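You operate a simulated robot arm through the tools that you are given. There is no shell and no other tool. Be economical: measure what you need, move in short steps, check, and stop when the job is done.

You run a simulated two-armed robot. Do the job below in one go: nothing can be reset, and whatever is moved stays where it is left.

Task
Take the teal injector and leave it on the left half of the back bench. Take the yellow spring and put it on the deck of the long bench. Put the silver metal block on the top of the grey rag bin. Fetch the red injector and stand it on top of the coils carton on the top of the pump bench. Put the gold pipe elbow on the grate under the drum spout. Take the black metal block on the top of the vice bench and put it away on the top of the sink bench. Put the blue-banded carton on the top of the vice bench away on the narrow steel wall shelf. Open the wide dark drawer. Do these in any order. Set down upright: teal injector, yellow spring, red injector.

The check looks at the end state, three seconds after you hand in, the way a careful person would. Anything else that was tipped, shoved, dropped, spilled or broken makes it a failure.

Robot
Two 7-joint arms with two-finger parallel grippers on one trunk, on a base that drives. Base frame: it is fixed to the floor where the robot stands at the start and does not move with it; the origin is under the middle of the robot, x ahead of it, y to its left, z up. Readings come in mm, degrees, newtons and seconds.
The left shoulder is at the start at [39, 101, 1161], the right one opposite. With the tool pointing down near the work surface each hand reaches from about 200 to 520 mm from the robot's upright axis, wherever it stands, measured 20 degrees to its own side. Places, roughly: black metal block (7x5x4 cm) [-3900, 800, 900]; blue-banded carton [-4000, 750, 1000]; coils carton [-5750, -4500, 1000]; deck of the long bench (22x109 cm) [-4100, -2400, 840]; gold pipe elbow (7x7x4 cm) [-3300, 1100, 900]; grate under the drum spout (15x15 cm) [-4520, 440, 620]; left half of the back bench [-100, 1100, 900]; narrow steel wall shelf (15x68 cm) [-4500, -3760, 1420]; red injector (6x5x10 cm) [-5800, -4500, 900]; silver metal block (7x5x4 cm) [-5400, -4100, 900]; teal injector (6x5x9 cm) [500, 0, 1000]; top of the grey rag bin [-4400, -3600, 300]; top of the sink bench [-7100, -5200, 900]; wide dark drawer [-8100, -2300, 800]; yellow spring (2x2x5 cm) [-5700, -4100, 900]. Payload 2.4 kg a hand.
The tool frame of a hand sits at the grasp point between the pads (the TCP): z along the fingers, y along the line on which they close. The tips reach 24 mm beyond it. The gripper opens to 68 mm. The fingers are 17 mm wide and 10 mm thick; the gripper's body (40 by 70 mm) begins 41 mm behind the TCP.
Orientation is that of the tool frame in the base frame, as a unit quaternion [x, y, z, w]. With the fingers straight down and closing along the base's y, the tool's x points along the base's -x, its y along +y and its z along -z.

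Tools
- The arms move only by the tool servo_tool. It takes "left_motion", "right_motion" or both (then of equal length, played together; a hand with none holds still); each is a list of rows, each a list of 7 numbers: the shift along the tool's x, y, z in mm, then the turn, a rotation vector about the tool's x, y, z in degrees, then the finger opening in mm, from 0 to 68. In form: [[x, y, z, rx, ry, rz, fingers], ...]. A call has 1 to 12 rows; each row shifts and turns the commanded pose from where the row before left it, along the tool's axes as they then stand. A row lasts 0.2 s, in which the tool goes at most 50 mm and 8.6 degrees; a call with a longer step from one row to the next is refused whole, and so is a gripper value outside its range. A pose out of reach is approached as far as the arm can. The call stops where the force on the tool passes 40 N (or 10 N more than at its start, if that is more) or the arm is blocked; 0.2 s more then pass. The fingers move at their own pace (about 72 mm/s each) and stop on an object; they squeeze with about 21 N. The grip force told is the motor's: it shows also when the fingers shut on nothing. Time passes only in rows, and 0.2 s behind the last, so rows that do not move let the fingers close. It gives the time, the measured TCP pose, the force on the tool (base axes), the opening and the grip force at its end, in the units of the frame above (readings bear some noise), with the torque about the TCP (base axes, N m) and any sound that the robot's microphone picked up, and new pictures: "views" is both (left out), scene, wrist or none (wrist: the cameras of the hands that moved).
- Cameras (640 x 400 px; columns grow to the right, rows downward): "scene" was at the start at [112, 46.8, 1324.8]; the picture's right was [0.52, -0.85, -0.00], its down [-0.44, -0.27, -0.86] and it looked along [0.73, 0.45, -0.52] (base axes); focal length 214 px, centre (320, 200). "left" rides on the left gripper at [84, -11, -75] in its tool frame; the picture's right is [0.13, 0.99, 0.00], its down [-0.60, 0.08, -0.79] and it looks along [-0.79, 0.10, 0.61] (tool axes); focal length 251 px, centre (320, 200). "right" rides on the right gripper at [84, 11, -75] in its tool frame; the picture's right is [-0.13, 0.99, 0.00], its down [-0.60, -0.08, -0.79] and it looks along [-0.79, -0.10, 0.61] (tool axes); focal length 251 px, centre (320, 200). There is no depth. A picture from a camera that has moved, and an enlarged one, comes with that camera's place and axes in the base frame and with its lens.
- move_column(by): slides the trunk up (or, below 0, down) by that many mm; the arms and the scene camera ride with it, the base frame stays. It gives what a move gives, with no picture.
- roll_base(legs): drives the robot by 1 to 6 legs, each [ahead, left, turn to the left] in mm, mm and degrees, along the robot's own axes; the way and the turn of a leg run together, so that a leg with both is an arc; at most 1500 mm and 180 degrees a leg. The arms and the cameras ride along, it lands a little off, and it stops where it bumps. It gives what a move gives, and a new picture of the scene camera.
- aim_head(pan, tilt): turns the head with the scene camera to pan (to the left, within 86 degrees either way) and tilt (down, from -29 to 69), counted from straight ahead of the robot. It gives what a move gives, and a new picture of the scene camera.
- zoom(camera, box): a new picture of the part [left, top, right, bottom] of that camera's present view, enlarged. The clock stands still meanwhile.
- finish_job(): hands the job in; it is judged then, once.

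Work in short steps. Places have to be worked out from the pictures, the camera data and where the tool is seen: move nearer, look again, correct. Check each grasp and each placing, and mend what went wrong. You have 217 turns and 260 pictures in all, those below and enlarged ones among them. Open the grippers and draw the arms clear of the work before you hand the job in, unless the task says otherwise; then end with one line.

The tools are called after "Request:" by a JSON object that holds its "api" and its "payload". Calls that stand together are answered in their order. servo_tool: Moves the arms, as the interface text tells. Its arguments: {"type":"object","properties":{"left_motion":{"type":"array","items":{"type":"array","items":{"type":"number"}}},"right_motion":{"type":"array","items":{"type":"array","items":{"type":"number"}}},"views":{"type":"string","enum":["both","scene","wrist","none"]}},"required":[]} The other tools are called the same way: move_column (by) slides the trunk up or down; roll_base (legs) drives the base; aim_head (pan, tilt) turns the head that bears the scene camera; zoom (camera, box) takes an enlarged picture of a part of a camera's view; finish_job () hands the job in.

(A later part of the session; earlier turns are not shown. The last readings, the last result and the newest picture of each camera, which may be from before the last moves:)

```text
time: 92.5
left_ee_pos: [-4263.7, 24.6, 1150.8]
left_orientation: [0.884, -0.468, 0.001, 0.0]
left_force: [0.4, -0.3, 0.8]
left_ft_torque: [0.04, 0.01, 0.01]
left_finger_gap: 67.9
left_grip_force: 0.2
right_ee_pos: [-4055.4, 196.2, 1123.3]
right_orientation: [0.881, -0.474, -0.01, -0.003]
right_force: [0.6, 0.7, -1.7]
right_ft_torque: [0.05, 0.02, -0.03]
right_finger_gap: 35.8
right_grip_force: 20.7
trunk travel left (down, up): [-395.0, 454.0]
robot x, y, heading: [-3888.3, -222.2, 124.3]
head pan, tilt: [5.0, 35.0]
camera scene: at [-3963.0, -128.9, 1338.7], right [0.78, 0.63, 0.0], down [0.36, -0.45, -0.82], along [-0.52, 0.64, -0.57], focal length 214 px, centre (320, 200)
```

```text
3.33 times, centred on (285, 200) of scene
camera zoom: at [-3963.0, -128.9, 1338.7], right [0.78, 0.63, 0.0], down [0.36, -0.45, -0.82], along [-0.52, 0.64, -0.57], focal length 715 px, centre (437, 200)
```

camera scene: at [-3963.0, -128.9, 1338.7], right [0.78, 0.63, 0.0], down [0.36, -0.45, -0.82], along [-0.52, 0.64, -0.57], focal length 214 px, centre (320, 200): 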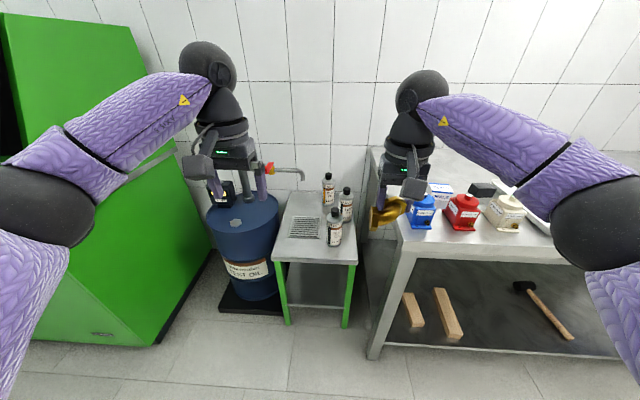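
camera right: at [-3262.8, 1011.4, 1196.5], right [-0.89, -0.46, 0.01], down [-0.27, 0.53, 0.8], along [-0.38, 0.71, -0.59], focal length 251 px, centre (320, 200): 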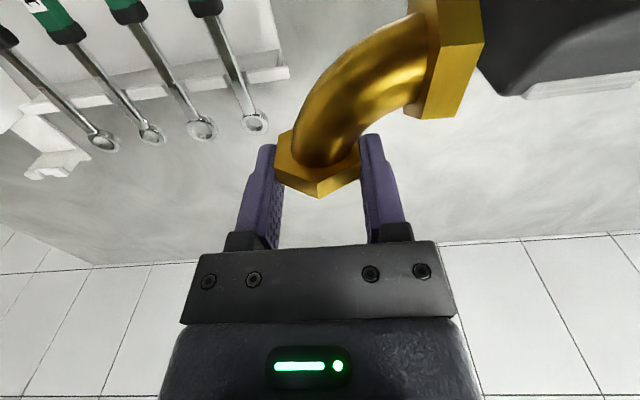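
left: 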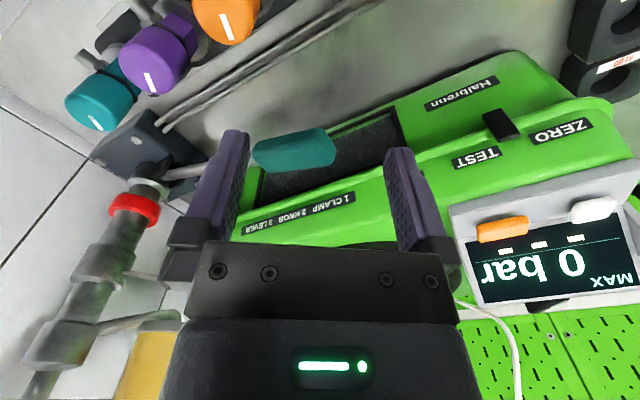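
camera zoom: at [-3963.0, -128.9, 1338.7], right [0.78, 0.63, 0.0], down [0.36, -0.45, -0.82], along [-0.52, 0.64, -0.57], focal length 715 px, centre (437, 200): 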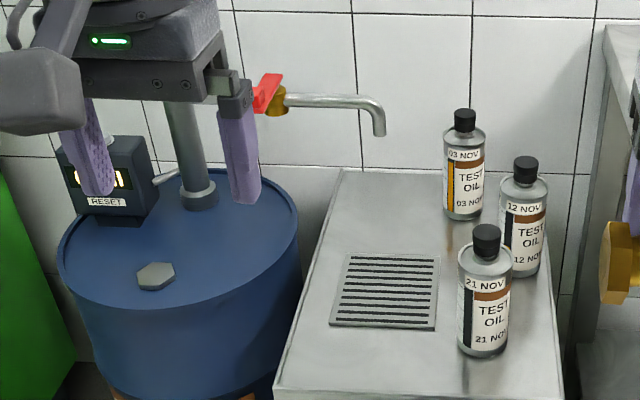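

The spout hangs over the grate centre (~z 880), so I must come in from the front with the elbow pointing forward. First, in free space, I yaw the right hand +90° and raise the left arm out of the way.

Request:
{"api": "servo_tool", "payload": {"right_motion": [[0, 0, 0, 0, 0, 8.2, 20], [0, 0, 0, 0, 0, 8.2, 20], [0, 0, 0, 0, 0, 8.2, 20], [0, 0, 0, 0, 0, 8.2, 20], [0, 0, 0, 0, 0, 8.2, 20], [0, 0, 0, 0, 0, 8.2, 20], [0, 0, 0, 0, 0, 8.2, 20], [0, 0, 0, 0, 0, 8.2, 20], [0, 0, 0, 0, 0, 8.2, 20], [0, 0, 0, 0, 0, 8.2, 20], [0, 0, 0, 0, 0, 8.0, 20]], "left_motion": [[8, 0, -22, 0, 0, 0, 68], [8, 0, -22, 0, 0, 0, 68], [8, 0, -22, 0, 0, 0, 68], [8, 0, -22, 0, 0, 0, 68], [8, 0, -22, 0, 0, 0, 68], [8, 0, -22, 0, 0, 0, 68], [8, 0, -22, 0, 0, 0, 68], [8, 0, -22, 0, 0, 0, 68], [8, 0, -22, 0, 0, 0, 68], [8, 0, -22, 0, 0, 0, 68], [8, 0, -22, 0, 0, 0, 68]], "views": "both"}}

```text
time: 94.9
left_ee_pos: [-4200.3, -58.1, 1347.0]
left_orientation: [0.883, -0.469, -0.002, -0.001]
left_force: [0.3, 0.2, -0.3]
left_ft_torque: [-0.02, -0.01, 0.02]
left_finger_gap: 67.7
left_grip_force: 0.0
left hand out of reach, approached as far as the arm can: row 9, 10, 11
right_ee_pos: [-4055.5, 195.0, 1122.3]
right_orientation: [-0.288, 0.957, 0.01, -0.004]
right_force: [0.1, 0.0, -1.3]
right_ft_torque: [0.01, -0.01, -0.03]
right_finger_gap: 35.9
right_grip_force: 21.3
trunk travel left (down, up): [-395.0, 454.0]
robot x, y, heading: [-3890.9, -226.0, 124.1]
head pan, tilt: [5.0, 35.0]
camera scene: at [-3962.8, -129.3, 1338.8], right [0.78, 0.63, 0.0], down [0.36, -0.45, -0.82], along [-0.52, 0.64, -0.57], focal length 214 px, centre (320, 200)
camera right: at [-4131.1, 156.6, 1198.6], right [-0.44, 0.9, 0.02], down [0.56, 0.25, 0.79], along [0.7, 0.36, -0.61], focal length 251 px, centre (320, 200)
camera left: at [-4144.4, -122.2, 1420.4], right [-0.75, -0.66, 0.0], down [-0.4, 0.45, 0.8], along [-0.53, 0.6, -0.61], focal length 251 px, centre (320, 200)
```

scene: 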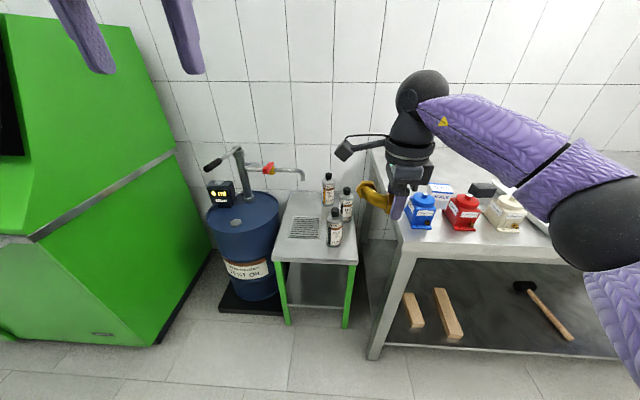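
right: 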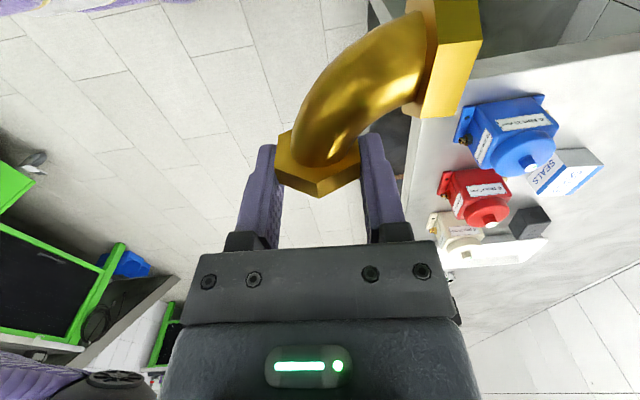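
left: 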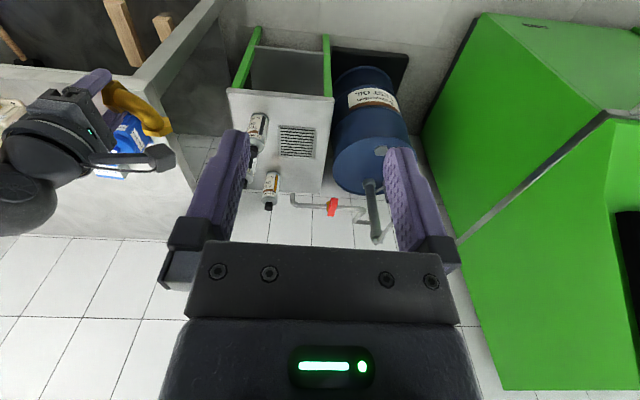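

Yaw works and the left camera shows the spout end at about (-4528,452,900), above the grate centre (-4521,435). I drive left and part-way ahead, then lower the trunk.

Request:
{"api": "roll_base", "payload": {"legs": [[0, 212, 1.2], [180, 0, 0]]}}

Request:
{"api": "move_column", "payload": {"by": -350}}

Request:
{"api": "aim_head", "payload": {"pan": 0, "tilt": 25}}

```text
time: 97.6
left_ee_pos: [-4478.3, -31.9, 1347.5]
left_orientation: [0.888, -0.459, -0.002, -0.001]
left_force: [-0.7, -0.6, 0.0]
left_ft_torque: [-0.01, 0.01, 0.02]
left_finger_gap: 68.4
left_grip_force: 0.1
right_ee_pos: [-4339.5, 225.5, 1121.8]
right_orientation: [-0.299, 0.954, 0.009, -0.004]
right_force: [-0.6, 0.2, -0.6]
right_ft_torque: [-0.01, -0.05, -0.01]
right_finger_gap: 35.7
right_grip_force: 21.0
trunk travel left (down, up): [-395.0, 454.0]
robot x, y, heading: [-4164.6, -188.9, 125.1]
head pan, tilt: [5.0, 35.0]
camera scene: at [-4239.4, -97.7, 1338.7], right [0.76, 0.65, 0.0], down [0.37, -0.44, -0.82], along [-0.53, 0.62, -0.57], focal length 214 px, centre (320, 200)
```

scene: 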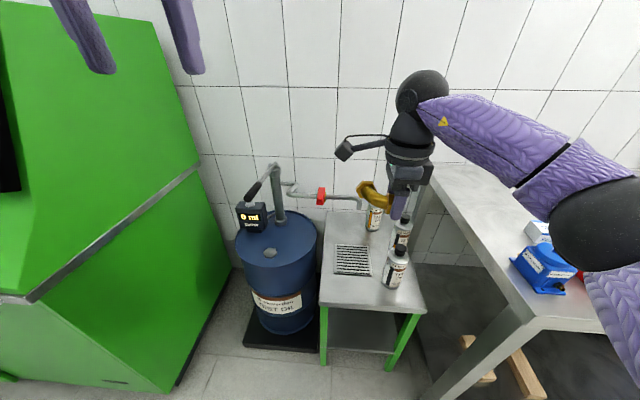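

```text
time: 101.0
left_ee_pos: [-4528.9, 39.9, 924.4]
left_orientation: [0.882, -0.456, 0.106, 0.054]
left_force: [0.8, -0.1, 0.3]
left_ft_torque: [-0.01, 0.01, 0.01]
left_finger_gap: 68.1
left_grip_force: 0.1
right_ee_pos: [-4337.5, 224.5, 772.8]
right_orientation: [-0.299, 0.954, 0.009, -0.005]
right_force: [-0.6, 0.9, -1.9]
right_ft_torque: [0.02, -0.02, 0.04]
right_finger_gap: 35.8
right_grip_force: 20.9
trunk travel left (down, up): [-45.0, 804.0]
robot x, y, heading: [-4163.2, -193.9, 125.1]
head pan, tilt: [5.0, 35.0]
```

```text
time: 101.7
left_ee_pos: [-4529.2, 39.3, 924.5]
left_orientation: [0.882, -0.456, 0.105, 0.054]
left_force: [0.0, 0.1, -0.6]
left_ft_torque: [0.03, 0.03, 0.0]
left_finger_gap: 68.3
left_grip_force: 0.0
right_ee_pos: [-4339.3, 223.8, 771.8]
right_orientation: [-0.298, 0.954, 0.01, -0.004]
right_force: [0.2, -1.4, -1.3]
right_ft_torque: [0.04, -0.01, 0.04]
right_finger_gap: 35.6
right_grip_force: 20.5
trunk travel left (down, up): [-45.0, 804.0]
robot x, y, heading: [-4164.6, -191.0, 125.3]
head pan, tilt: [0.0, 25.0]
camera scene: at [-4286.9, -17.2, 996.8], right [0.82, 0.58, 0.0], down [0.24, -0.35, -0.91], along [-0.52, 0.74, -0.42], focal length 214 px, centre (320, 200)
```

scene: 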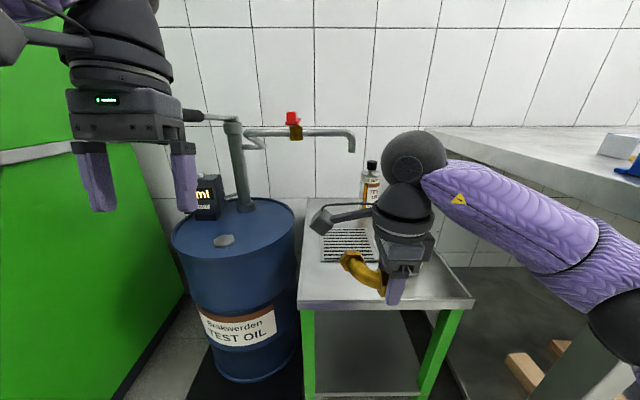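

The trunk is low. I pull the left hand back and up, and lower the right hand with a 10° lean-back tilt before driving in.

Request:
{"api": "servo_tool", "payload": {"right_motion": [[0, 0, 25, 0, 0, 0, 20], [0, 0, 30, 0, 0, 0, 20], [0, 0, 15, -5, 0, 0, 20], [0, 0, 0, -5, 0, 0, 20], [0, 0, 0, 0, 0, 0, 20]], "left_motion": [[28, 0, -28, 0, 0, 0, 68], [28, 0, -28, 0, 0, 0, 68], [28, 0, -28, 0, 0, 0, 68], [28, 0, -28, 0, 0, 0, 68], [28, 0, -28, 0, 0, 0, 68]], "views": "both"}}

```text
time: 102.9
left_ee_pos: [-4529.0, 41.4, 924.1]
left_orientation: [0.882, -0.456, 0.105, 0.055]
left_force: [0.2, 0.8, 0.4]
left_ft_torque: [-0.01, 0.02, -0.01]
left_finger_gap: 68.1
left_grip_force: 0.0
left hand out of reach, approached as far as the arm can: row 1, 2, 3, 4, 5
right_ee_pos: [-4340.1, 225.4, 702.4]
right_orientation: [-0.297, 0.95, 0.092, -0.032]
right_force: [-0.1, -0.5, -1.3]
right_ft_torque: [0.02, -0.05, 0.0]
right_finger_gap: 36.0
right_grip_force: 20.9
trunk travel left (down, up): [-45.0, 804.0]
robot x, y, heading: [-4165.8, -189.9, 125.2]
head pan, tilt: [0.0, 25.0]
camera scene: at [-4286.9, -17.2, 996.9], right [0.82, 0.58, 0.0], down [0.24, -0.35, -0.91], along [-0.52, 0.74, -0.42], focal length 214 px, centre (320, 200)
camera right: at [-4406.7, 173.5, 778.2], right [-0.45, 0.87, 0.19], down [0.63, 0.16, 0.76], along [0.63, 0.46, -0.62], focal length 251 px, centre (320, 200)
camera left: at [-4483.4, -6.3, 1015.3], right [-0.74, -0.68, 0.03], down [-0.51, 0.59, 0.63], along [-0.44, 0.45, -0.78], focal length 251 px, centre (320, 200)
```

scene: 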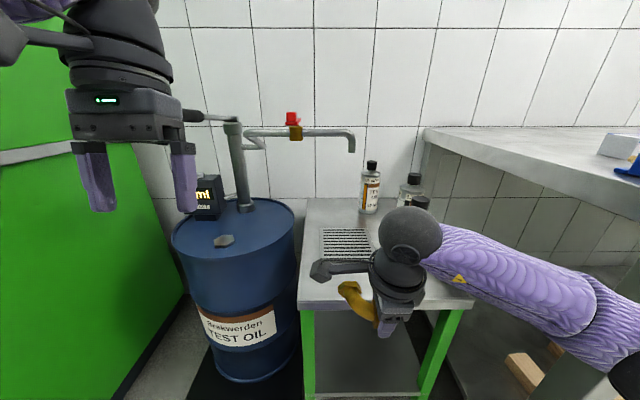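
right: 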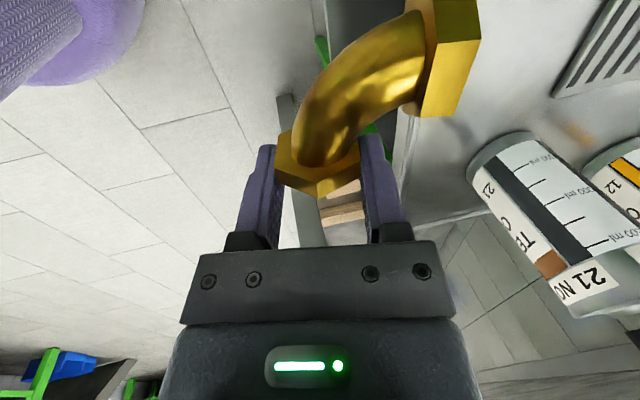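
left: 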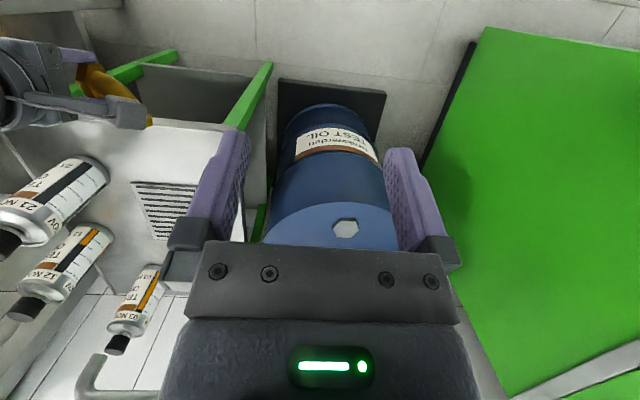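

The left arm is tilted at an awkward limit. I restore its vertical orientation and raise it before driving in.

Request:
{"api": "servo_tool", "payload": {"left_motion": [[10, 0, 20, 0, -6.8, 0, 68], [10, 0, 20, 0, -6.8, 0, 68], [20, 0, 0, 0, 0, 0, 68], [30, 0, 0, 0, 0, 0, 68], [30, 0, 0, 0, 0, 0, 68]], "views": "scene"}}

```text
time: 104.1
left_ee_pos: [-4465.7, -48.3, 889.4]
left_orientation: [0.888, -0.459, -0.002, -0.001]
left_force: [-0.4, -0.7, -0.1]
left_ft_torque: [0.01, 0.01, -0.03]
left_finger_gap: 68.1
left_grip_force: 0.0
right_ee_pos: [-4339.1, 225.6, 701.2]
right_orientation: [-0.297, 0.95, 0.093, -0.031]
right_force: [0.1, 0.8, -1.3]
right_ft_torque: [-0.02, -0.04, 0.01]
right_finger_gap: 35.6
right_grip_force: 20.9
trunk travel left (down, up): [-45.0, 804.0]
robot x, y, heading: [-4162.5, -189.8, 125.3]
head pan, tilt: [0.0, 25.0]
camera scene: at [-4286.9, -17.2, 996.9], right [0.82, 0.58, 0.0], down [0.24, -0.35, -0.91], along [-0.52, 0.74, -0.42], focal length 214 px, centre (320, 200)
```

scene: 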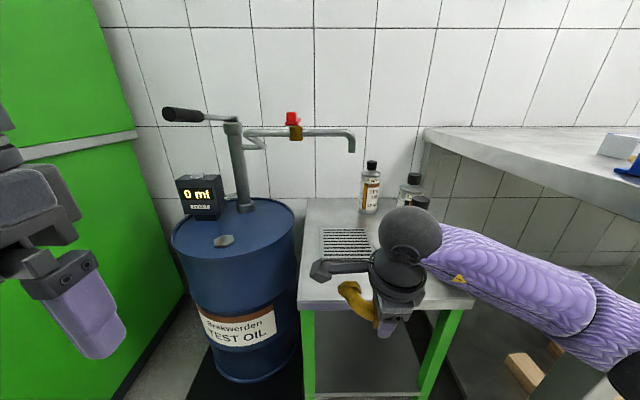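

Left hand is clear. I drive in 140 mm and look before the last part.

Request:
{"api": "roll_base", "payload": {"legs": [[140, 0, 0]]}}

Request:
{"api": "servo_tool", "payload": {"right_motion": [[0, 0, 0, 0, 0, 0, 20]], "views": "wrist"}}

```text
time: 105.5
left_ee_pos: [-4547.5, 64.4, 889.4]
left_orientation: [0.889, -0.458, 0.0, -0.001]
left_force: [0.2, 1.0, 0.4]
left_ft_torque: [0.04, 0.0, 0.02]
left_finger_gap: 68.0
left_grip_force: 0.1
right_ee_pos: [-4423.5, 339.0, 701.1]
right_orientation: [-0.3, 0.949, 0.093, -0.032]
right_force: [-0.1, 0.2, -1.2]
right_ft_torque: [0.01, -0.07, 0.02]
right_finger_gap: 35.6
right_grip_force: 21.1
trunk travel left (down, up): [-45.0, 804.0]
robot x, y, heading: [-4246.4, -80.9, 125.8]
head pan, tilt: [0.0, 25.0]
camera scene: at [-4369.5, 97.3, 996.9], right [0.81, 0.58, 0.0], down [0.25, -0.34, -0.91], along [-0.53, 0.74, -0.42], focal length 214 px, centre (320, 200)
```

scene: 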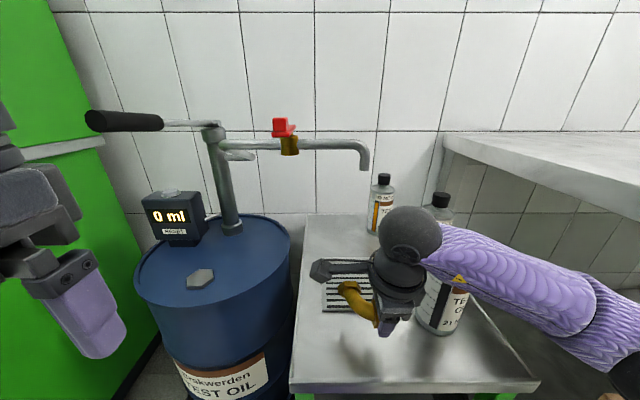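

```text
time: 105.9
left_ee_pos: [-4548.1, 65.8, 888.9]
left_orientation: [0.889, -0.457, -0.001, 0.0]
left_force: [0.0, -0.6, -0.2]
left_ft_torque: [0.03, 0.03, 0.02]
left_finger_gap: 67.9
left_grip_force: 0.1
right_ee_pos: [-4422.3, 339.8, 701.4]
right_orientation: [-0.3, 0.949, 0.093, -0.032]
right_force: [-0.2, 0.4, -1.1]
right_ft_torque: [-0.03, -0.08, -0.02]
right_finger_gap: 35.9
right_grip_force: 21.5
trunk travel left (down, up): [-45.0, 804.0]
robot x, y, heading: [-4249.0, -78.9, 125.5]
head pan, tilt: [0.0, 25.0]
camera right: at [-4490.3, 287.5, 778.3], right [-0.45, 0.87, 0.19], down [0.63, 0.16, 0.76], along [0.63, 0.46, -0.62], focal length 251 px, centre (320, 200)
```

right: 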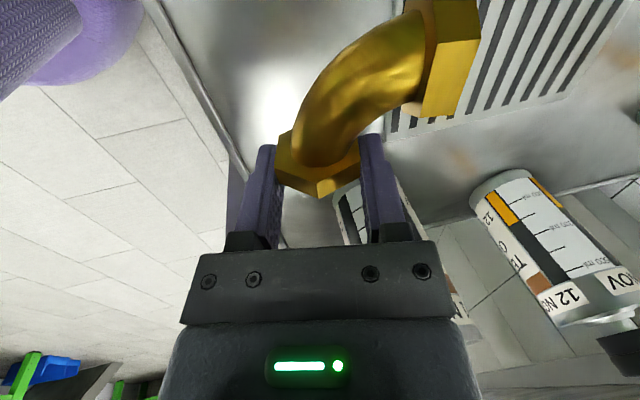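

The right forearm is nearly horizontal and would sweep the 21 NOV bottle. I raise the trunk 200 mm so the forearm slopes upward from the wrist, then lower the hand and re-check.

Request:
{"api": "move_column", "payload": {"by": 200}}

Request:
{"api": "servo_tool", "payload": {"right_motion": [[0, -4, 30, 0, 0, 0, 20], [0, -5, 40, 0, 0, 0, 20], [0, -8, 45, 0, 0, 0, 20], [0, -8, 45, 0, 0, 0, 20], [0, 0, 0, 0, 0, 0, 20]], "views": "both"}}

```text
time: 108.0
left_ee_pos: [-4547.4, 66.5, 1089.1]
left_orientation: [0.889, -0.458, 0.0, 0.0]
left_force: [0.2, 0.2, 0.1]
left_ft_torque: [-0.01, -0.01, 0.02]
left_finger_gap: 68.0
left_grip_force: 0.1
right_ee_pos: [-4423.1, 338.9, 901.3]
right_orientation: [-0.3, 0.949, 0.092, -0.031]
right_force: [-0.4, 0.8, -1.7]
right_ft_torque: [-0.01, -0.02, 0.0]
right_finger_gap: 36.0
right_grip_force: 21.4
trunk travel left (down, up): [-245.0, 604.0]
robot x, y, heading: [-4244.1, -76.2, 125.3]
head pan, tilt: [0.0, 25.0]
```

```text
time: 109.2
left_ee_pos: [-4549.1, 66.4, 1089.3]
left_orientation: [0.889, -0.458, -0.001, 0.0]
left_force: [-0.1, -0.3, 0.5]
left_ft_torque: [-0.03, 0.02, 0.0]
left_finger_gap: 68.3
left_grip_force: 0.1
right_ee_pos: [-4427.6, 346.4, 739.9]
right_orientation: [-0.299, 0.949, 0.092, -0.031]
right_force: [0.2, -0.8, -2.7]
right_ft_torque: [0.02, -0.07, 0.01]
right_finger_gap: 35.9
right_grip_force: 21.5
trunk travel left (down, up): [-245.0, 604.0]
robot x, y, heading: [-4243.8, -81.1, 125.7]
head pan, tilt: [0.0, 25.0]
camera scene: at [-4334.1, 47.7, 1202.9], right [0.81, 0.58, 0.0], down [0.25, -0.34, -0.91], along [-0.53, 0.74, -0.42], focal length 214 px, centre (320, 200)
camera right: at [-4494.9, 294.0, 816.4], right [-0.45, 0.87, 0.19], down [0.63, 0.16, 0.76], along [0.63, 0.46, -0.62], focal length 251 px, centre (320, 200)
```

scene: 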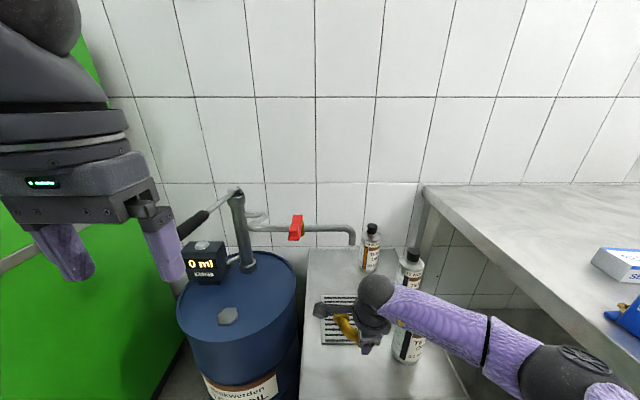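
right: 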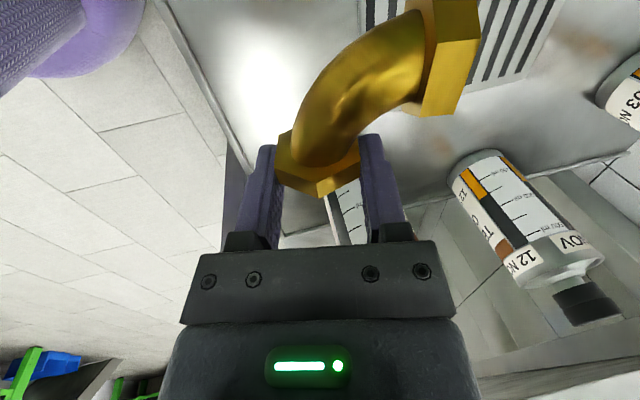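

The forearm still heads sideways over the bottle. I'll back off, shift the base left and reach more to the right so the forearm comes from behind the hand.

Request:
{"api": "roll_base", "payload": {"legs": [[-140, 0, 0], [0, 190, 0]]}}

Request:
{"api": "servo_tool", "payload": {"right_motion": [[-38, -5, 0, 0, 0, 0, 20], [-38, -5, 0, 0, 0, 0, 20], [-38, -5, 0, 0, 0, 0, 20], [-38, -5, 0, 0, 0, 0, 20], [-38, -5, 0, 0, 0, 0, 20], [0, 0, 0, 0, 0, 0, 20]], "views": "both"}}

```text
time: 111.7
left_ee_pos: [-4622.1, -160.3, 1089.4]
left_orientation: [0.888, -0.459, -0.001, 0.0]
left_force: [-0.1, -0.3, 0.2]
left_ft_torque: [-0.02, -0.02, 0.01]
left_finger_gap: 68.0
left_grip_force: 0.0
right_ee_pos: [-4500.0, 120.0, 739.9]
right_orientation: [-0.297, 0.95, 0.093, -0.03]
right_force: [-0.1, 0.2, -1.8]
right_ft_torque: [-0.02, -0.06, -0.02]
right_finger_gap: 36.0
right_grip_force: 21.1
trunk travel left (down, up): [-245.0, 604.0]
robot x, y, heading: [-4319.5, -305.2, 125.1]
head pan, tilt: [0.0, 25.0]
camera scene: at [-4407.7, -178.6, 1202.8], right [0.82, 0.58, 0.0], down [0.24, -0.35, -0.91], along [-0.52, 0.74, -0.42], focal length 214 px, centre (320, 200)
```

scene: 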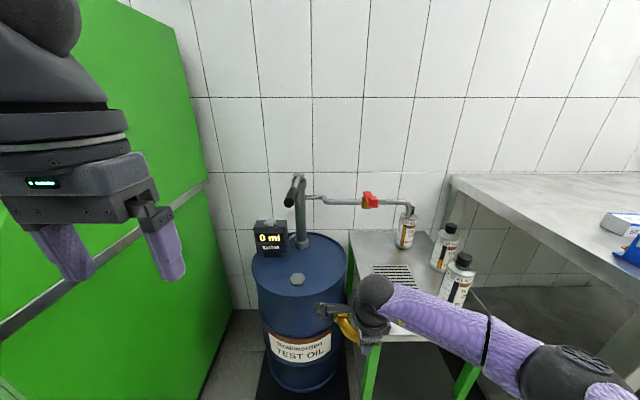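

```text
time: 113.1
left_ee_pos: [-4620.8, -158.8, 1089.7]
left_orientation: [0.889, -0.459, -0.001, -0.001]
left_force: [-1.4, 0.7, -0.5]
left_ft_torque: [0.02, -0.04, -0.05]
left_finger_gap: 67.9
left_grip_force: 0.0
right_ee_pos: [-4330.5, 207.8, 731.5]
right_orientation: [-0.297, 0.95, 0.092, -0.031]
right_force: [-0.2, -0.4, -1.4]
right_ft_torque: [0.0, -0.08, 0.0]
right_finger_gap: 35.7
right_grip_force: 21.1
trunk travel left (down, up): [-245.0, 604.0]
robot x, y, heading: [-4318.8, -303.3, 125.2]
head pan, tilt: [0.0, 25.0]
camera scene: at [-4407.4, -178.5, 1202.9], right [0.82, 0.58, 0.0], down [0.24, -0.35, -0.91], along [-0.52, 0.74, -0.42], focal length 214 px, centre (320, 200)
camera right: at [-4397.4, 156.8, 809.1], right [-0.45, 0.87, 0.19], down [0.63, 0.16, 0.76], along [0.63, 0.46, -0.62], focal length 251 px, centre (320, 200)
```

scene: 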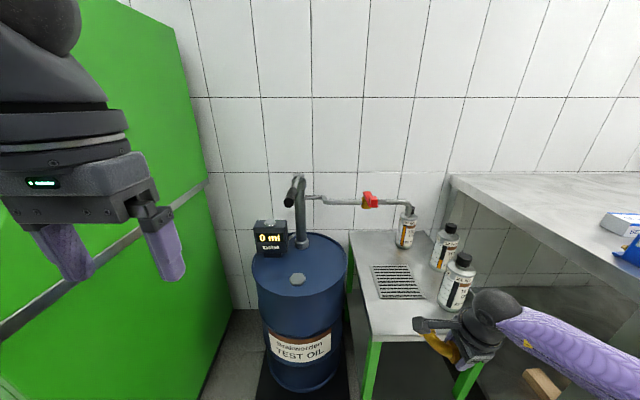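
right: 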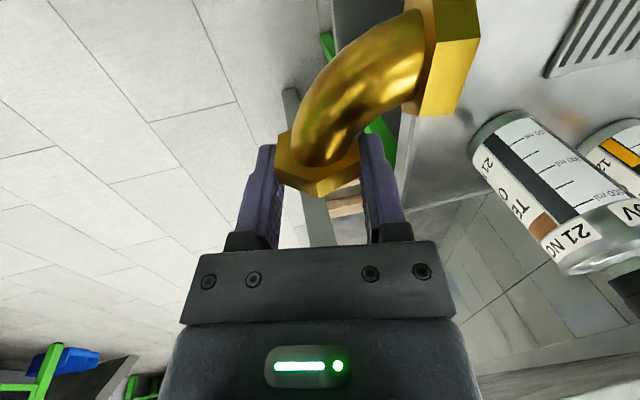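

Now the forearm comes straight back and up, clear of the bottle. I drive ahead in two steps.

Request:
{"api": "roll_base", "payload": {"legs": [[235, 0, 0]]}}

Request:
{"api": "servo_tool", "payload": {"right_motion": [[0, 0, 0, 0, 0, 0, 20]], "views": "wrist"}}

```text
time: 114.9
left_ee_pos: [-4756.9, 31.2, 1088.9]
left_orientation: [0.889, -0.459, -0.001, 0.0]
left_force: [-0.3, -0.5, -0.2]
left_ft_torque: [0.02, -0.01, 0.01]
left_finger_gap: 68.2
left_grip_force: 0.1
right_ee_pos: [-4466.2, 398.9, 732.4]
right_orientation: [-0.298, 0.95, 0.093, -0.031]
right_force: [-0.3, 0.4, -1.1]
right_ft_torque: [0.02, -0.05, -0.01]
right_finger_gap: 35.7
right_grip_force: 21.0
trunk travel left (down, up): [-245.0, 604.0]
robot x, y, heading: [-4449.2, -113.9, 125.4]
head pan, tilt: [0.0, 25.0]
camera scene: at [-4542.5, 11.6, 1202.8], right [0.82, 0.58, 0.0], down [0.24, -0.35, -0.91], along [-0.52, 0.74, -0.42], focal length 214 px, centre (320, 200)
```

scene: 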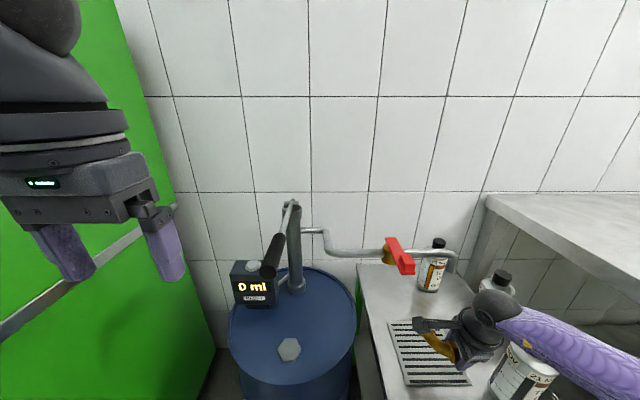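

```text
time: 115.3
left_ee_pos: [-4756.2, 29.4, 1090.5]
left_orientation: [0.888, -0.459, -0.001, 0.0]
left_force: [0.1, -0.2, -0.9]
left_ft_torque: [0.02, 0.0, -0.02]
left_finger_gap: 68.0
left_grip_force: 0.1
right_ee_pos: [-4466.8, 398.4, 732.9]
right_orientation: [-0.298, 0.95, 0.093, -0.031]
right_force: [0.3, -0.8, -1.4]
right_ft_torque: [-0.01, -0.07, 0.0]
right_finger_gap: 36.0
right_grip_force: 20.9
trunk travel left (down, up): [-245.0, 604.0]
robot x, y, heading: [-4449.7, -111.9, 125.3]
head pan, tilt: [0.0, 25.0]
camera right: at [-4533.3, 346.6, 809.1], right [-0.45, 0.87, 0.19], down [0.63, 0.16, 0.76], along [0.63, 0.46, -0.62], focal length 251 px, centre (320, 200)
```

right: 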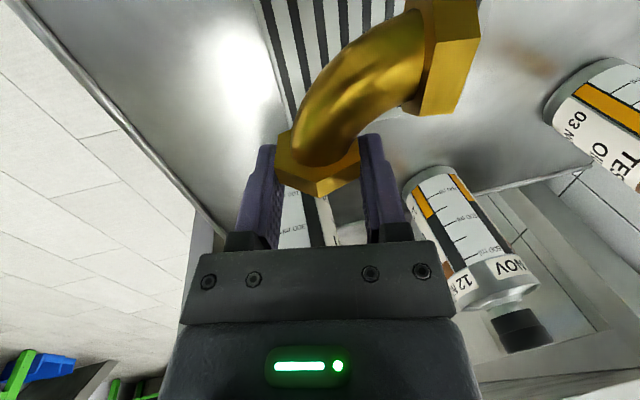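

Aligned over the front part of the grate. Lowering along the tool axis, in steps.

Request:
{"api": "servo_tool", "payload": {"right_motion": [[0, -2, 20, 0, 0, 0, 20], [0, -2, 20, 0, 0, 0, 20], [0, -2, 15, 0, 0, 0, 20], [0, 0, 5, 0, 0, 0, 20], [0, 0, 0, 0, 0, 0, 20]], "views": "both"}}

```text
time: 116.5
left_ee_pos: [-4756.4, 30.2, 1090.6]
left_orientation: [0.889, -0.459, -0.001, -0.001]
left_force: [0.5, -0.2, -0.5]
left_ft_torque: [0.01, 0.01, 0.0]
left_finger_gap: 67.8
left_grip_force: 0.1
right_ee_pos: [-4469.9, 403.3, 673.8]
right_orientation: [-0.297, 0.95, 0.093, -0.031]
right_force: [0.3, -0.4, -1.1]
right_ft_torque: [-0.03, -0.07, 0.01]
right_finger_gap: 35.6
right_grip_force: 20.5
trunk travel left (down, up): [-245.0, 604.0]
robot x, y, heading: [-4453.9, -114.2, 125.4]
head pan, tilt: [0.0, 25.0]
camera scene: at [-4542.4, 11.5, 1202.8], right [0.82, 0.58, 0.0], down [0.24, -0.34, -0.91], along [-0.52, 0.74, -0.42], focal length 214 px, centre (320, 200)
camera right: at [-4536.5, 351.2, 749.3], right [-0.45, 0.87, 0.19], down [0.63, 0.16, 0.76], along [0.63, 0.46, -0.62], focal length 251 px, centre (320, 200)
```

scene: 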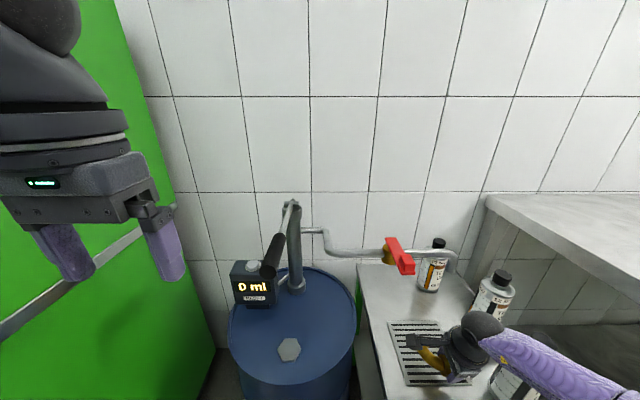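
right: 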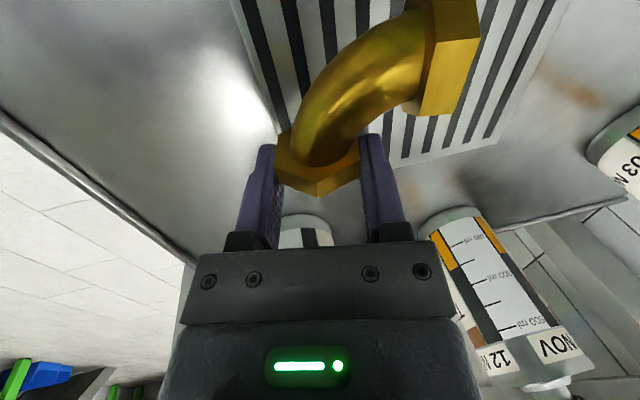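

Elbow lies over the front-right of the grate; shift 18 mm left to centre, then lower until contact.

Request:
{"api": "servo_tool", "payload": {"right_motion": [[18, 0, 0, 0, 0, 0, 20], [0, 0, 6, 0, 0, 0, 20], [0, 0, 5, 0, 0, 0, 20], [0, 0, 0, 0, 0, 0, 20]], "views": "none"}}

Request:
{"api": "servo_tool", "payload": {"right_motion": [[0, 0, 4, 0, 0, 0, 20], [0, 0, 3, 0, 0, 0, 20], [0, 0, 0, 0, 0, 0, 20]], "views": "wrist"}}

```text
time: 117.5
left_ee_pos: [-4756.3, 30.3, 1089.7]
left_orientation: [0.889, -0.459, -0.001, 0.0]
left_force: [0.1, -0.1, 0.0]
left_ft_torque: [0.0, 0.02, 0.01]
left_finger_gap: 67.8
left_grip_force: 0.1
right_ee_pos: [-4485.4, 394.5, 662.6]
right_orientation: [-0.298, 0.95, 0.092, -0.031]
right_force: [-0.8, -0.4, -1.6]
right_ft_torque: [0.0, -0.11, -0.01]
right_finger_gap: 35.7
right_grip_force: 20.5
trunk travel left (down, up): [-245.0, 604.0]
robot x, y, heading: [-4457.0, -111.9, 125.3]
head pan, tilt: [0.0, 25.0]
```

```text
time: 118.3
left_ee_pos: [-4756.6, 30.1, 1090.3]
left_orientation: [0.888, -0.459, 0.0, 0.0]
left_force: [-0.2, -0.5, 0.2]
left_ft_torque: [0.01, 0.05, 0.03]
left_finger_gap: 68.0
left_grip_force: 0.0
right_ee_pos: [-4486.7, 395.1, 655.8]
right_orientation: [-0.298, 0.95, 0.093, -0.031]
right_force: [0.3, 1.5, 0.7]
right_ft_torque: [-0.09, -0.07, -0.01]
right_finger_gap: 35.6
right_grip_force: 20.7
trunk travel left (down, up): [-245.0, 604.0]
robot x, y, heading: [-4456.6, -116.2, 125.4]
head pan, tilt: [0.0, 25.0]
camera right: at [-4553.5, 343.5, 732.7], right [-0.45, 0.87, 0.19], down [0.63, 0.16, 0.76], along [0.63, 0.46, -0.62], focal length 251 px, centre (320, 200)
```

right: 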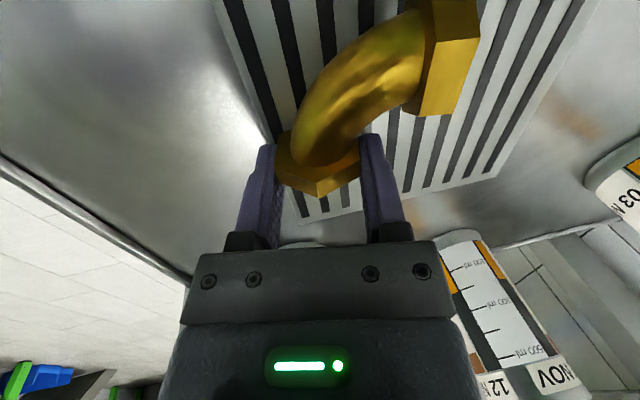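

B end has touched. I release gently; the far nut drops only a few mm.

Request:
{"api": "servo_tool", "payload": {"right_motion": [[0, 0, 1, 0, 0, 0, 30], [0, 0, 0, 0, 0, 0, 37], [0, 0, 0, 0, 0, 0, 40], [0, 0, 0, 0, 0, 0, 46], [0, 0, 0, 0, 0, 0, 52], [0, 0, 0, 0, 0, 0, 52]], "views": "wrist"}}

```text
time: 119.7
left_ee_pos: [-4755.8, 31.0, 1088.3]
left_orientation: [0.889, -0.458, -0.001, -0.001]
left_force: [-0.6, 0.3, 0.0]
left_ft_torque: [0.04, 0.02, 0.0]
left_finger_gap: 68.0
left_grip_force: 0.1
right_ee_pos: [-4486.5, 395.2, 655.7]
right_orientation: [-0.298, 0.95, 0.092, -0.031]
right_force: [-0.3, 0.8, 0.4]
right_ft_torque: [0.0, 0.01, 0.03]
right_finger_gap: 52.1
right_grip_force: 0.1
trunk travel left (down, up): [-245.0, 604.0]
robot x, y, heading: [-4447.4, -116.9, 125.5]
head pan, tilt: [0.0, 25.0]
camera right: at [-4553.6, 343.6, 731.5], right [-0.45, 0.87, 0.19], down [0.63, 0.16, 0.76], along [0.63, 0.46, -0.62], focal length 251 px, centre (320, 200)
```

right: 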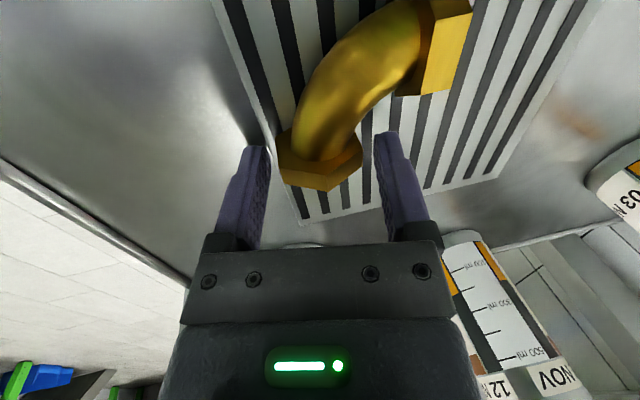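

The elbow lies flat on the grate. I withdraw along the tool axis and back off.

Request:
{"api": "servo_tool", "payload": {"right_motion": [[0, 0, -20, 0, 0, 0, 56], [0, 0, -35, 0, 0, 0, 56], [0, 0, -40, 0, 0, 0, 56], [0, 0, 0, 0, 0, 0, 56]], "views": "none"}}

Request:
{"api": "roll_base", "payload": {"legs": [[-300, 0, 0]]}}

```text
time: 120.7
left_ee_pos: [-4755.5, 30.1, 1089.8]
left_orientation: [0.889, -0.459, -0.001, -0.001]
left_force: [-0.7, -0.1, -0.7]
left_ft_torque: [-0.02, 0.0, 0.0]
left_finger_gap: 68.2
left_grip_force: 0.0
right_ee_pos: [-4477.6, 379.8, 747.6]
right_orientation: [-0.298, 0.949, 0.093, -0.03]
right_force: [0.6, -0.3, -0.2]
right_ft_torque: [0.02, -0.01, 0.0]
right_finger_gap: 55.9
right_grip_force: 0.0
trunk travel left (down, up): [-245.0, 604.0]
robot x, y, heading: [-4451.9, -114.9, 125.8]
head pan, tilt: [0.0, 25.0]
```

```text
time: 122.7
left_ee_pos: [-4584.5, -212.3, 1090.2]
left_orientation: [0.889, -0.458, -0.001, 0.0]
left_force: [-1.0, -0.7, 0.0]
left_ft_torque: [0.0, -0.02, -0.02]
left_finger_gap: 68.0
left_grip_force: 0.0
right_ee_pos: [-4304.2, 137.5, 746.7]
right_orientation: [-0.299, 0.949, 0.093, -0.031]
right_force: [0.3, 0.7, -0.3]
right_ft_torque: [0.01, -0.02, 0.01]
right_finger_gap: 56.2
right_grip_force: 0.0
trunk travel left (down, up): [-245.0, 604.0]
robot x, y, heading: [-4279.7, -353.5, 125.6]
head pan, tilt: [0.0, 25.0]
camera scene: at [-4370.0, -231.6, 1202.9], right [0.81, 0.58, 0.0], down [0.25, -0.34, -0.91], along [-0.53, 0.74, -0.42], focal length 214 px, centre (320, 200)
```

scene: 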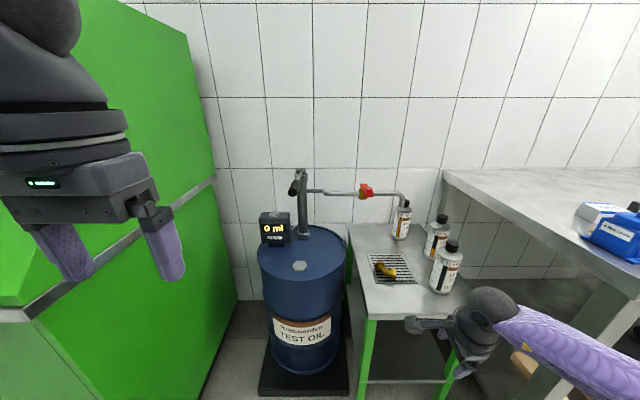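

Elbow is resting on the grate. Next: black block and SEALS carton. I raise the trunk and restore the right hand to vertical, yaw 0.

Request:
{"api": "move_column", "payload": {"by": 170}}

Request:
{"api": "servo_tool", "payload": {"right_motion": [[0, 0, -40, 5, 0, 0, 68], [0, 0, -40, 5, 0, 0, 68], [0, 0, -10, 0, 0, -8.5, 68], [0, 0, -10, 0, 0, -8.5, 68], [0, 0, -10, 0, 0, -8.5, 68], [0, 0, -10, 0, 0, -8.5, 68], [0, 0, -10, 0, 0, -8.5, 68], [0, 0, -10, 0, 0, -8.5, 68], [0, 0, -10, 0, 0, -8.5, 68], [0, 0, -10, 0, 0, -8.5, 68], [0, 0, -10, 0, 0, -8.5, 68], [0, 0, -10, 0, 0, -8.5, 68]], "views": "none"}}

Request:
{"api": "servo_tool", "payload": {"right_motion": [[0, 36, 0, 0, 0, -5, 68], [0, 36, 0, 0, 0, 0, 68], [0, 36, 0, 0, 0, 0, 68], [0, 30, 0, 0, 0, 0, 68], [0, 0, 0, 0, 0, 0, 68]], "views": "none"}}

```text
time: 124.7
left_ee_pos: [-4584.4, -213.0, 1258.7]
left_orientation: [0.889, -0.457, -0.001, 0.0]
left_force: [-0.3, -0.7, 0.4]
left_ft_torque: [0.05, -0.01, 0.01]
left_finger_gap: 68.1
left_grip_force: 0.0
right_ee_pos: [-4306.4, 137.3, 917.1]
right_orientation: [-0.299, 0.949, 0.092, -0.031]
right_force: [0.6, 0.2, 0.3]
right_ft_torque: [0.01, -0.01, 0.01]
right_finger_gap: 56.1
right_grip_force: 0.0
trunk travel left (down, up): [-415.0, 434.0]
robot x, y, heading: [-4282.1, -359.4, 125.4]
head pan, tilt: [0.0, 25.0]
```

```text
time: 127.2
left_ee_pos: [-4583.5, -212.4, 1259.1]
left_orientation: [0.889, -0.457, 0.0, -0.001]
left_force: [-0.6, 0.7, -0.6]
left_ft_torque: [-0.02, 0.01, -0.05]
left_finger_gap: 68.2
left_grip_force: 0.0
right_ee_pos: [-4297.0, 125.7, 1096.2]
right_orientation: [0.866, -0.5, -0.01, -0.003]
right_force: [-0.1, 0.2, 0.7]
right_ft_torque: [0.03, -0.06, 0.0]
right_finger_gap: 67.9
right_grip_force: 0.1
trunk travel left (down, up): [-415.0, 434.0]
robot x, y, heading: [-4281.4, -356.3, 125.2]
head pan, tilt: [0.0, 25.0]
```

```text
time: 128.4
left_ee_pos: [-4583.2, -212.6, 1259.3]
left_orientation: [0.889, -0.458, 0.0, -0.001]
left_force: [0.5, 0.7, -0.9]
left_ft_torque: [-0.02, 0.0, -0.01]
left_finger_gap: 67.9
left_grip_force: 0.0
right_ee_pos: [-4408.2, 46.9, 1097.5]
right_orientation: [0.887, -0.462, -0.011, -0.004]
right_force: [-0.2, -0.7, -1.0]
right_ft_torque: [0.02, 0.0, -0.02]
right_finger_gap: 68.0
right_grip_force: 0.0
trunk travel left (down, up): [-415.0, 434.0]
robot x, y, heading: [-4278.9, -356.5, 125.5]
head pan, tilt: [0.0, 25.0]
```

Drive right along the bench front to face the carton and block.

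Request:
{"api": "roll_base", "payload": {"legs": [[0, -870, 0]]}}

Request:
{"api": "aim_head", "payload": {"pan": 5, "tilt": 35}}

```text
time: 133.1
left_ee_pos: [-3862.7, 300.3, 1259.7]
left_orientation: [0.889, -0.459, -0.001, -0.001]
left_force: [0.7, 0.4, -0.2]
left_ft_torque: [-0.02, -0.01, 0.01]
left_finger_gap: 67.9
left_grip_force: 0.1
right_ee_pos: [-3685.8, 560.8, 1097.4]
right_orientation: [0.886, -0.463, -0.01, -0.004]
right_force: [0.3, 0.0, 1.4]
right_ft_torque: [0.01, 0.01, -0.01]
right_finger_gap: 68.0
right_grip_force: 0.1
trunk travel left (down, up): [-415.0, 434.0]
robot x, y, heading: [-3558.7, 154.5, 125.2]
head pan, tilt: [0.0, 25.0]
camera scene: at [-3630.8, 256.0, 1374.7], right [0.82, 0.58, 0.0], down [0.24, -0.34, -0.91], along [-0.52, 0.74, -0.42], focal length 214 px, centre (320, 200)
```

scene: 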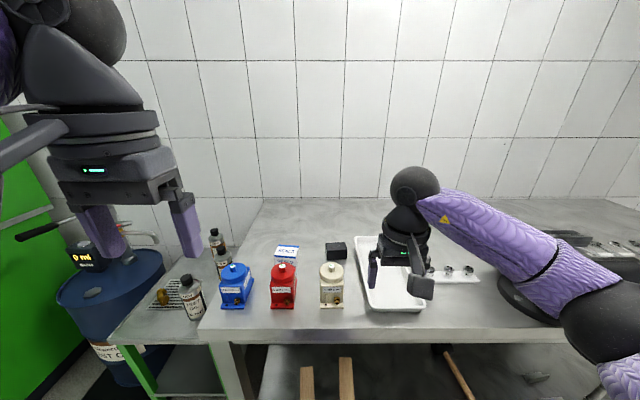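

```text
time: 133.8
left_ee_pos: [-3862.4, 300.1, 1259.0]
left_orientation: [0.889, -0.458, -0.002, -0.001]
left_force: [-0.2, -0.9, 0.4]
left_ft_torque: [-0.03, -0.03, 0.0]
left_finger_gap: 68.3
left_grip_force: 0.0
right_ee_pos: [-3687.4, 561.0, 1096.5]
right_orientation: [0.886, -0.463, -0.01, -0.004]
right_force: [-0.2, -0.8, -0.1]
right_ft_torque: [0.0, -0.01, -0.01]
right_finger_gap: 68.2
right_grip_force: 0.1
trunk travel left (down, up): [-415.0, 434.0]
robot x, y, heading: [-3559.4, 153.3, 125.1]
head pan, tilt: [5.0, 35.0]
camera scene: at [-3634.7, 247.8, 1359.0], right [0.76, 0.65, 0.0], down [0.37, -0.44, -0.82], along [-0.53, 0.62, -0.57], focal length 214 px, centre (320, 200)
```

scene: 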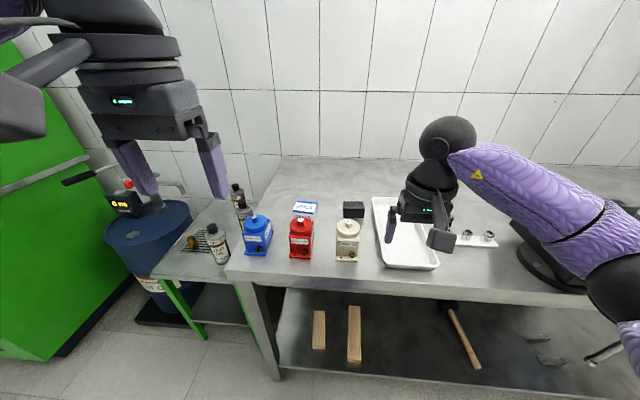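

Zoom on carton and block for orientation and size.

Request:
{"api": "zoom", "payload": {"camera": "scene", "box": [230, 180, 390, 280]}}

Request:
{"api": "roll_base", "payload": {"legs": [[180, 0, 0]]}}

Request:
{"api": "move_column", "payload": {"by": -50}}

Request:
{"api": "servo_tool", "payload": {"right_motion": [[0, 38, 0, 0, 0, 0, 68], [0, 38, 0, 0, 0, 0, 68], [0, 0, 0, 0, 0, 0, 68]], "views": "both"}}

```text
4.00 times, centred on (310, 230) of scene
camera zoom: at [-3634.7, 247.8, 1359.0], right [0.76, 0.65, 0.0], down [0.37, -0.44, -0.82], along [-0.53, 0.62, -0.57], focal length 858 px, centre (360, 80)
```

zoom: 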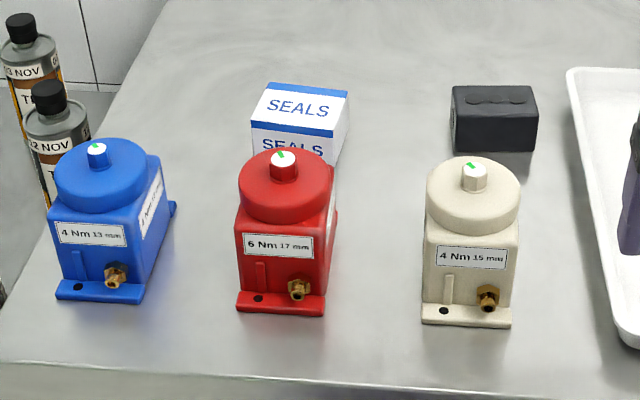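

```text
time: 135.3
left_ee_pos: [-3964.5, 445.2, 1259.3]
left_orientation: [0.888, -0.46, 0.0, 0.0]
left_force: [-0.1, 0.8, -0.6]
left_ft_torque: [0.02, 0.0, 0.04]
left_finger_gap: 68.0
left_grip_force: 0.0
right_ee_pos: [-3789.2, 703.9, 1096.4]
right_orientation: [0.886, -0.464, -0.01, -0.002]
right_force: [-1.4, 0.6, -1.5]
right_ft_torque: [-0.04, -0.01, 0.01]
right_finger_gap: 68.1
right_grip_force: 0.1
trunk travel left (down, up): [-415.0, 434.0]
robot x, y, heading: [-3661.9, 299.4, 125.4]
head pan, tilt: [5.0, 35.0]
camera scene: at [-3736.5, 391.6, 1358.8], right [0.76, 0.65, 0.0], down [0.37, -0.44, -0.82], along [-0.53, 0.62, -0.57], focal length 214 px, centre (320, 200)
```

scene: 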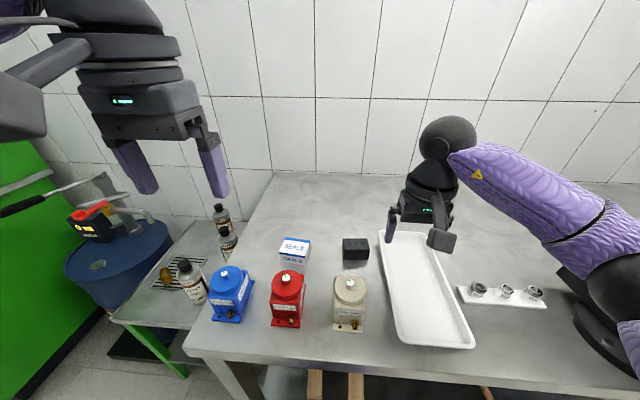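

```text
time: 136.2
left_ee_pos: [-3963.0, 443.0, 1210.8]
left_orientation: [0.888, -0.459, -0.001, -0.001]
left_force: [0.0, 0.0, -0.2]
left_ft_torque: [0.0, 0.0, 0.02]
left_finger_gap: 67.8
left_grip_force: 0.0
right_ee_pos: [-3789.1, 704.0, 1047.0]
right_orientation: [0.886, -0.464, -0.01, -0.003]
right_force: [-0.1, 0.8, 0.2]
right_ft_torque: [0.01, 0.01, 0.0]
right_finger_gap: 67.7
right_grip_force: 0.1
trunk travel left (down, up): [-365.0, 484.0]
robot x, y, heading: [-3658.9, 300.2, 125.5]
head pan, tilt: [5.0, 35.0]
```

```text
time: 137.1
left_ee_pos: [-3964.0, 443.6, 1208.7]
left_orientation: [0.888, -0.459, -0.001, -0.001]
left_force: [-0.1, -0.6, -1.0]
left_ft_torque: [0.0, -0.01, 0.0]
left_finger_gap: 67.9
left_grip_force: 0.0
right_ee_pos: [-3851.0, 662.1, 1047.5]
right_orientation: [0.886, -0.464, -0.01, -0.003]
right_force: [-0.5, -0.1, -0.9]
right_ft_torque: [-0.02, -0.01, -0.03]
right_finger_gap: 67.9
right_grip_force: 0.0
trunk travel left (down, up): [-365.0, 484.0]
robot x, y, heading: [-3661.4, 301.3, 125.3]
head pan, tilt: [5.0, 35.0]
camera scene: at [-3740.2, 396.9, 1308.5], right [0.76, 0.65, 0.0], down [0.37, -0.44, -0.82], along [-0.53, 0.62, -0.57], focal length 214 px, centre (320, 200)
camera right: at [-3810.9, 585.0, 1120.6], right [-0.89, -0.46, 0.01], down [-0.27, 0.53, 0.81], along [-0.37, 0.71, -0.59], focal length 251 px, centre (320, 200)
```

scene: 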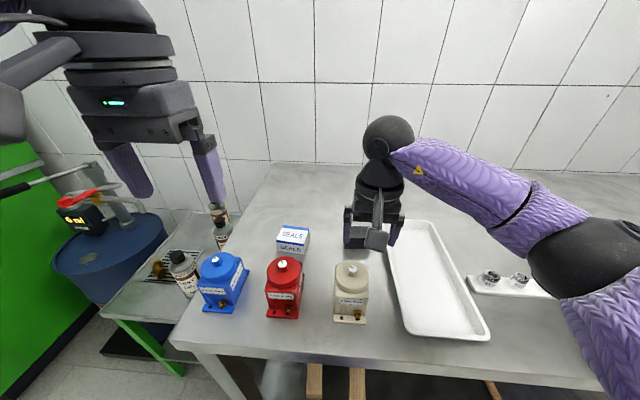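
right: 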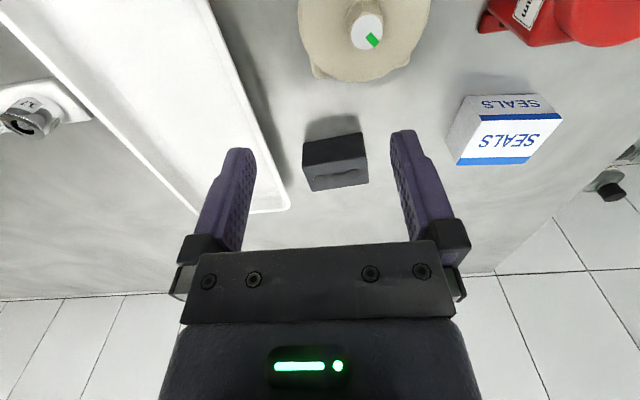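

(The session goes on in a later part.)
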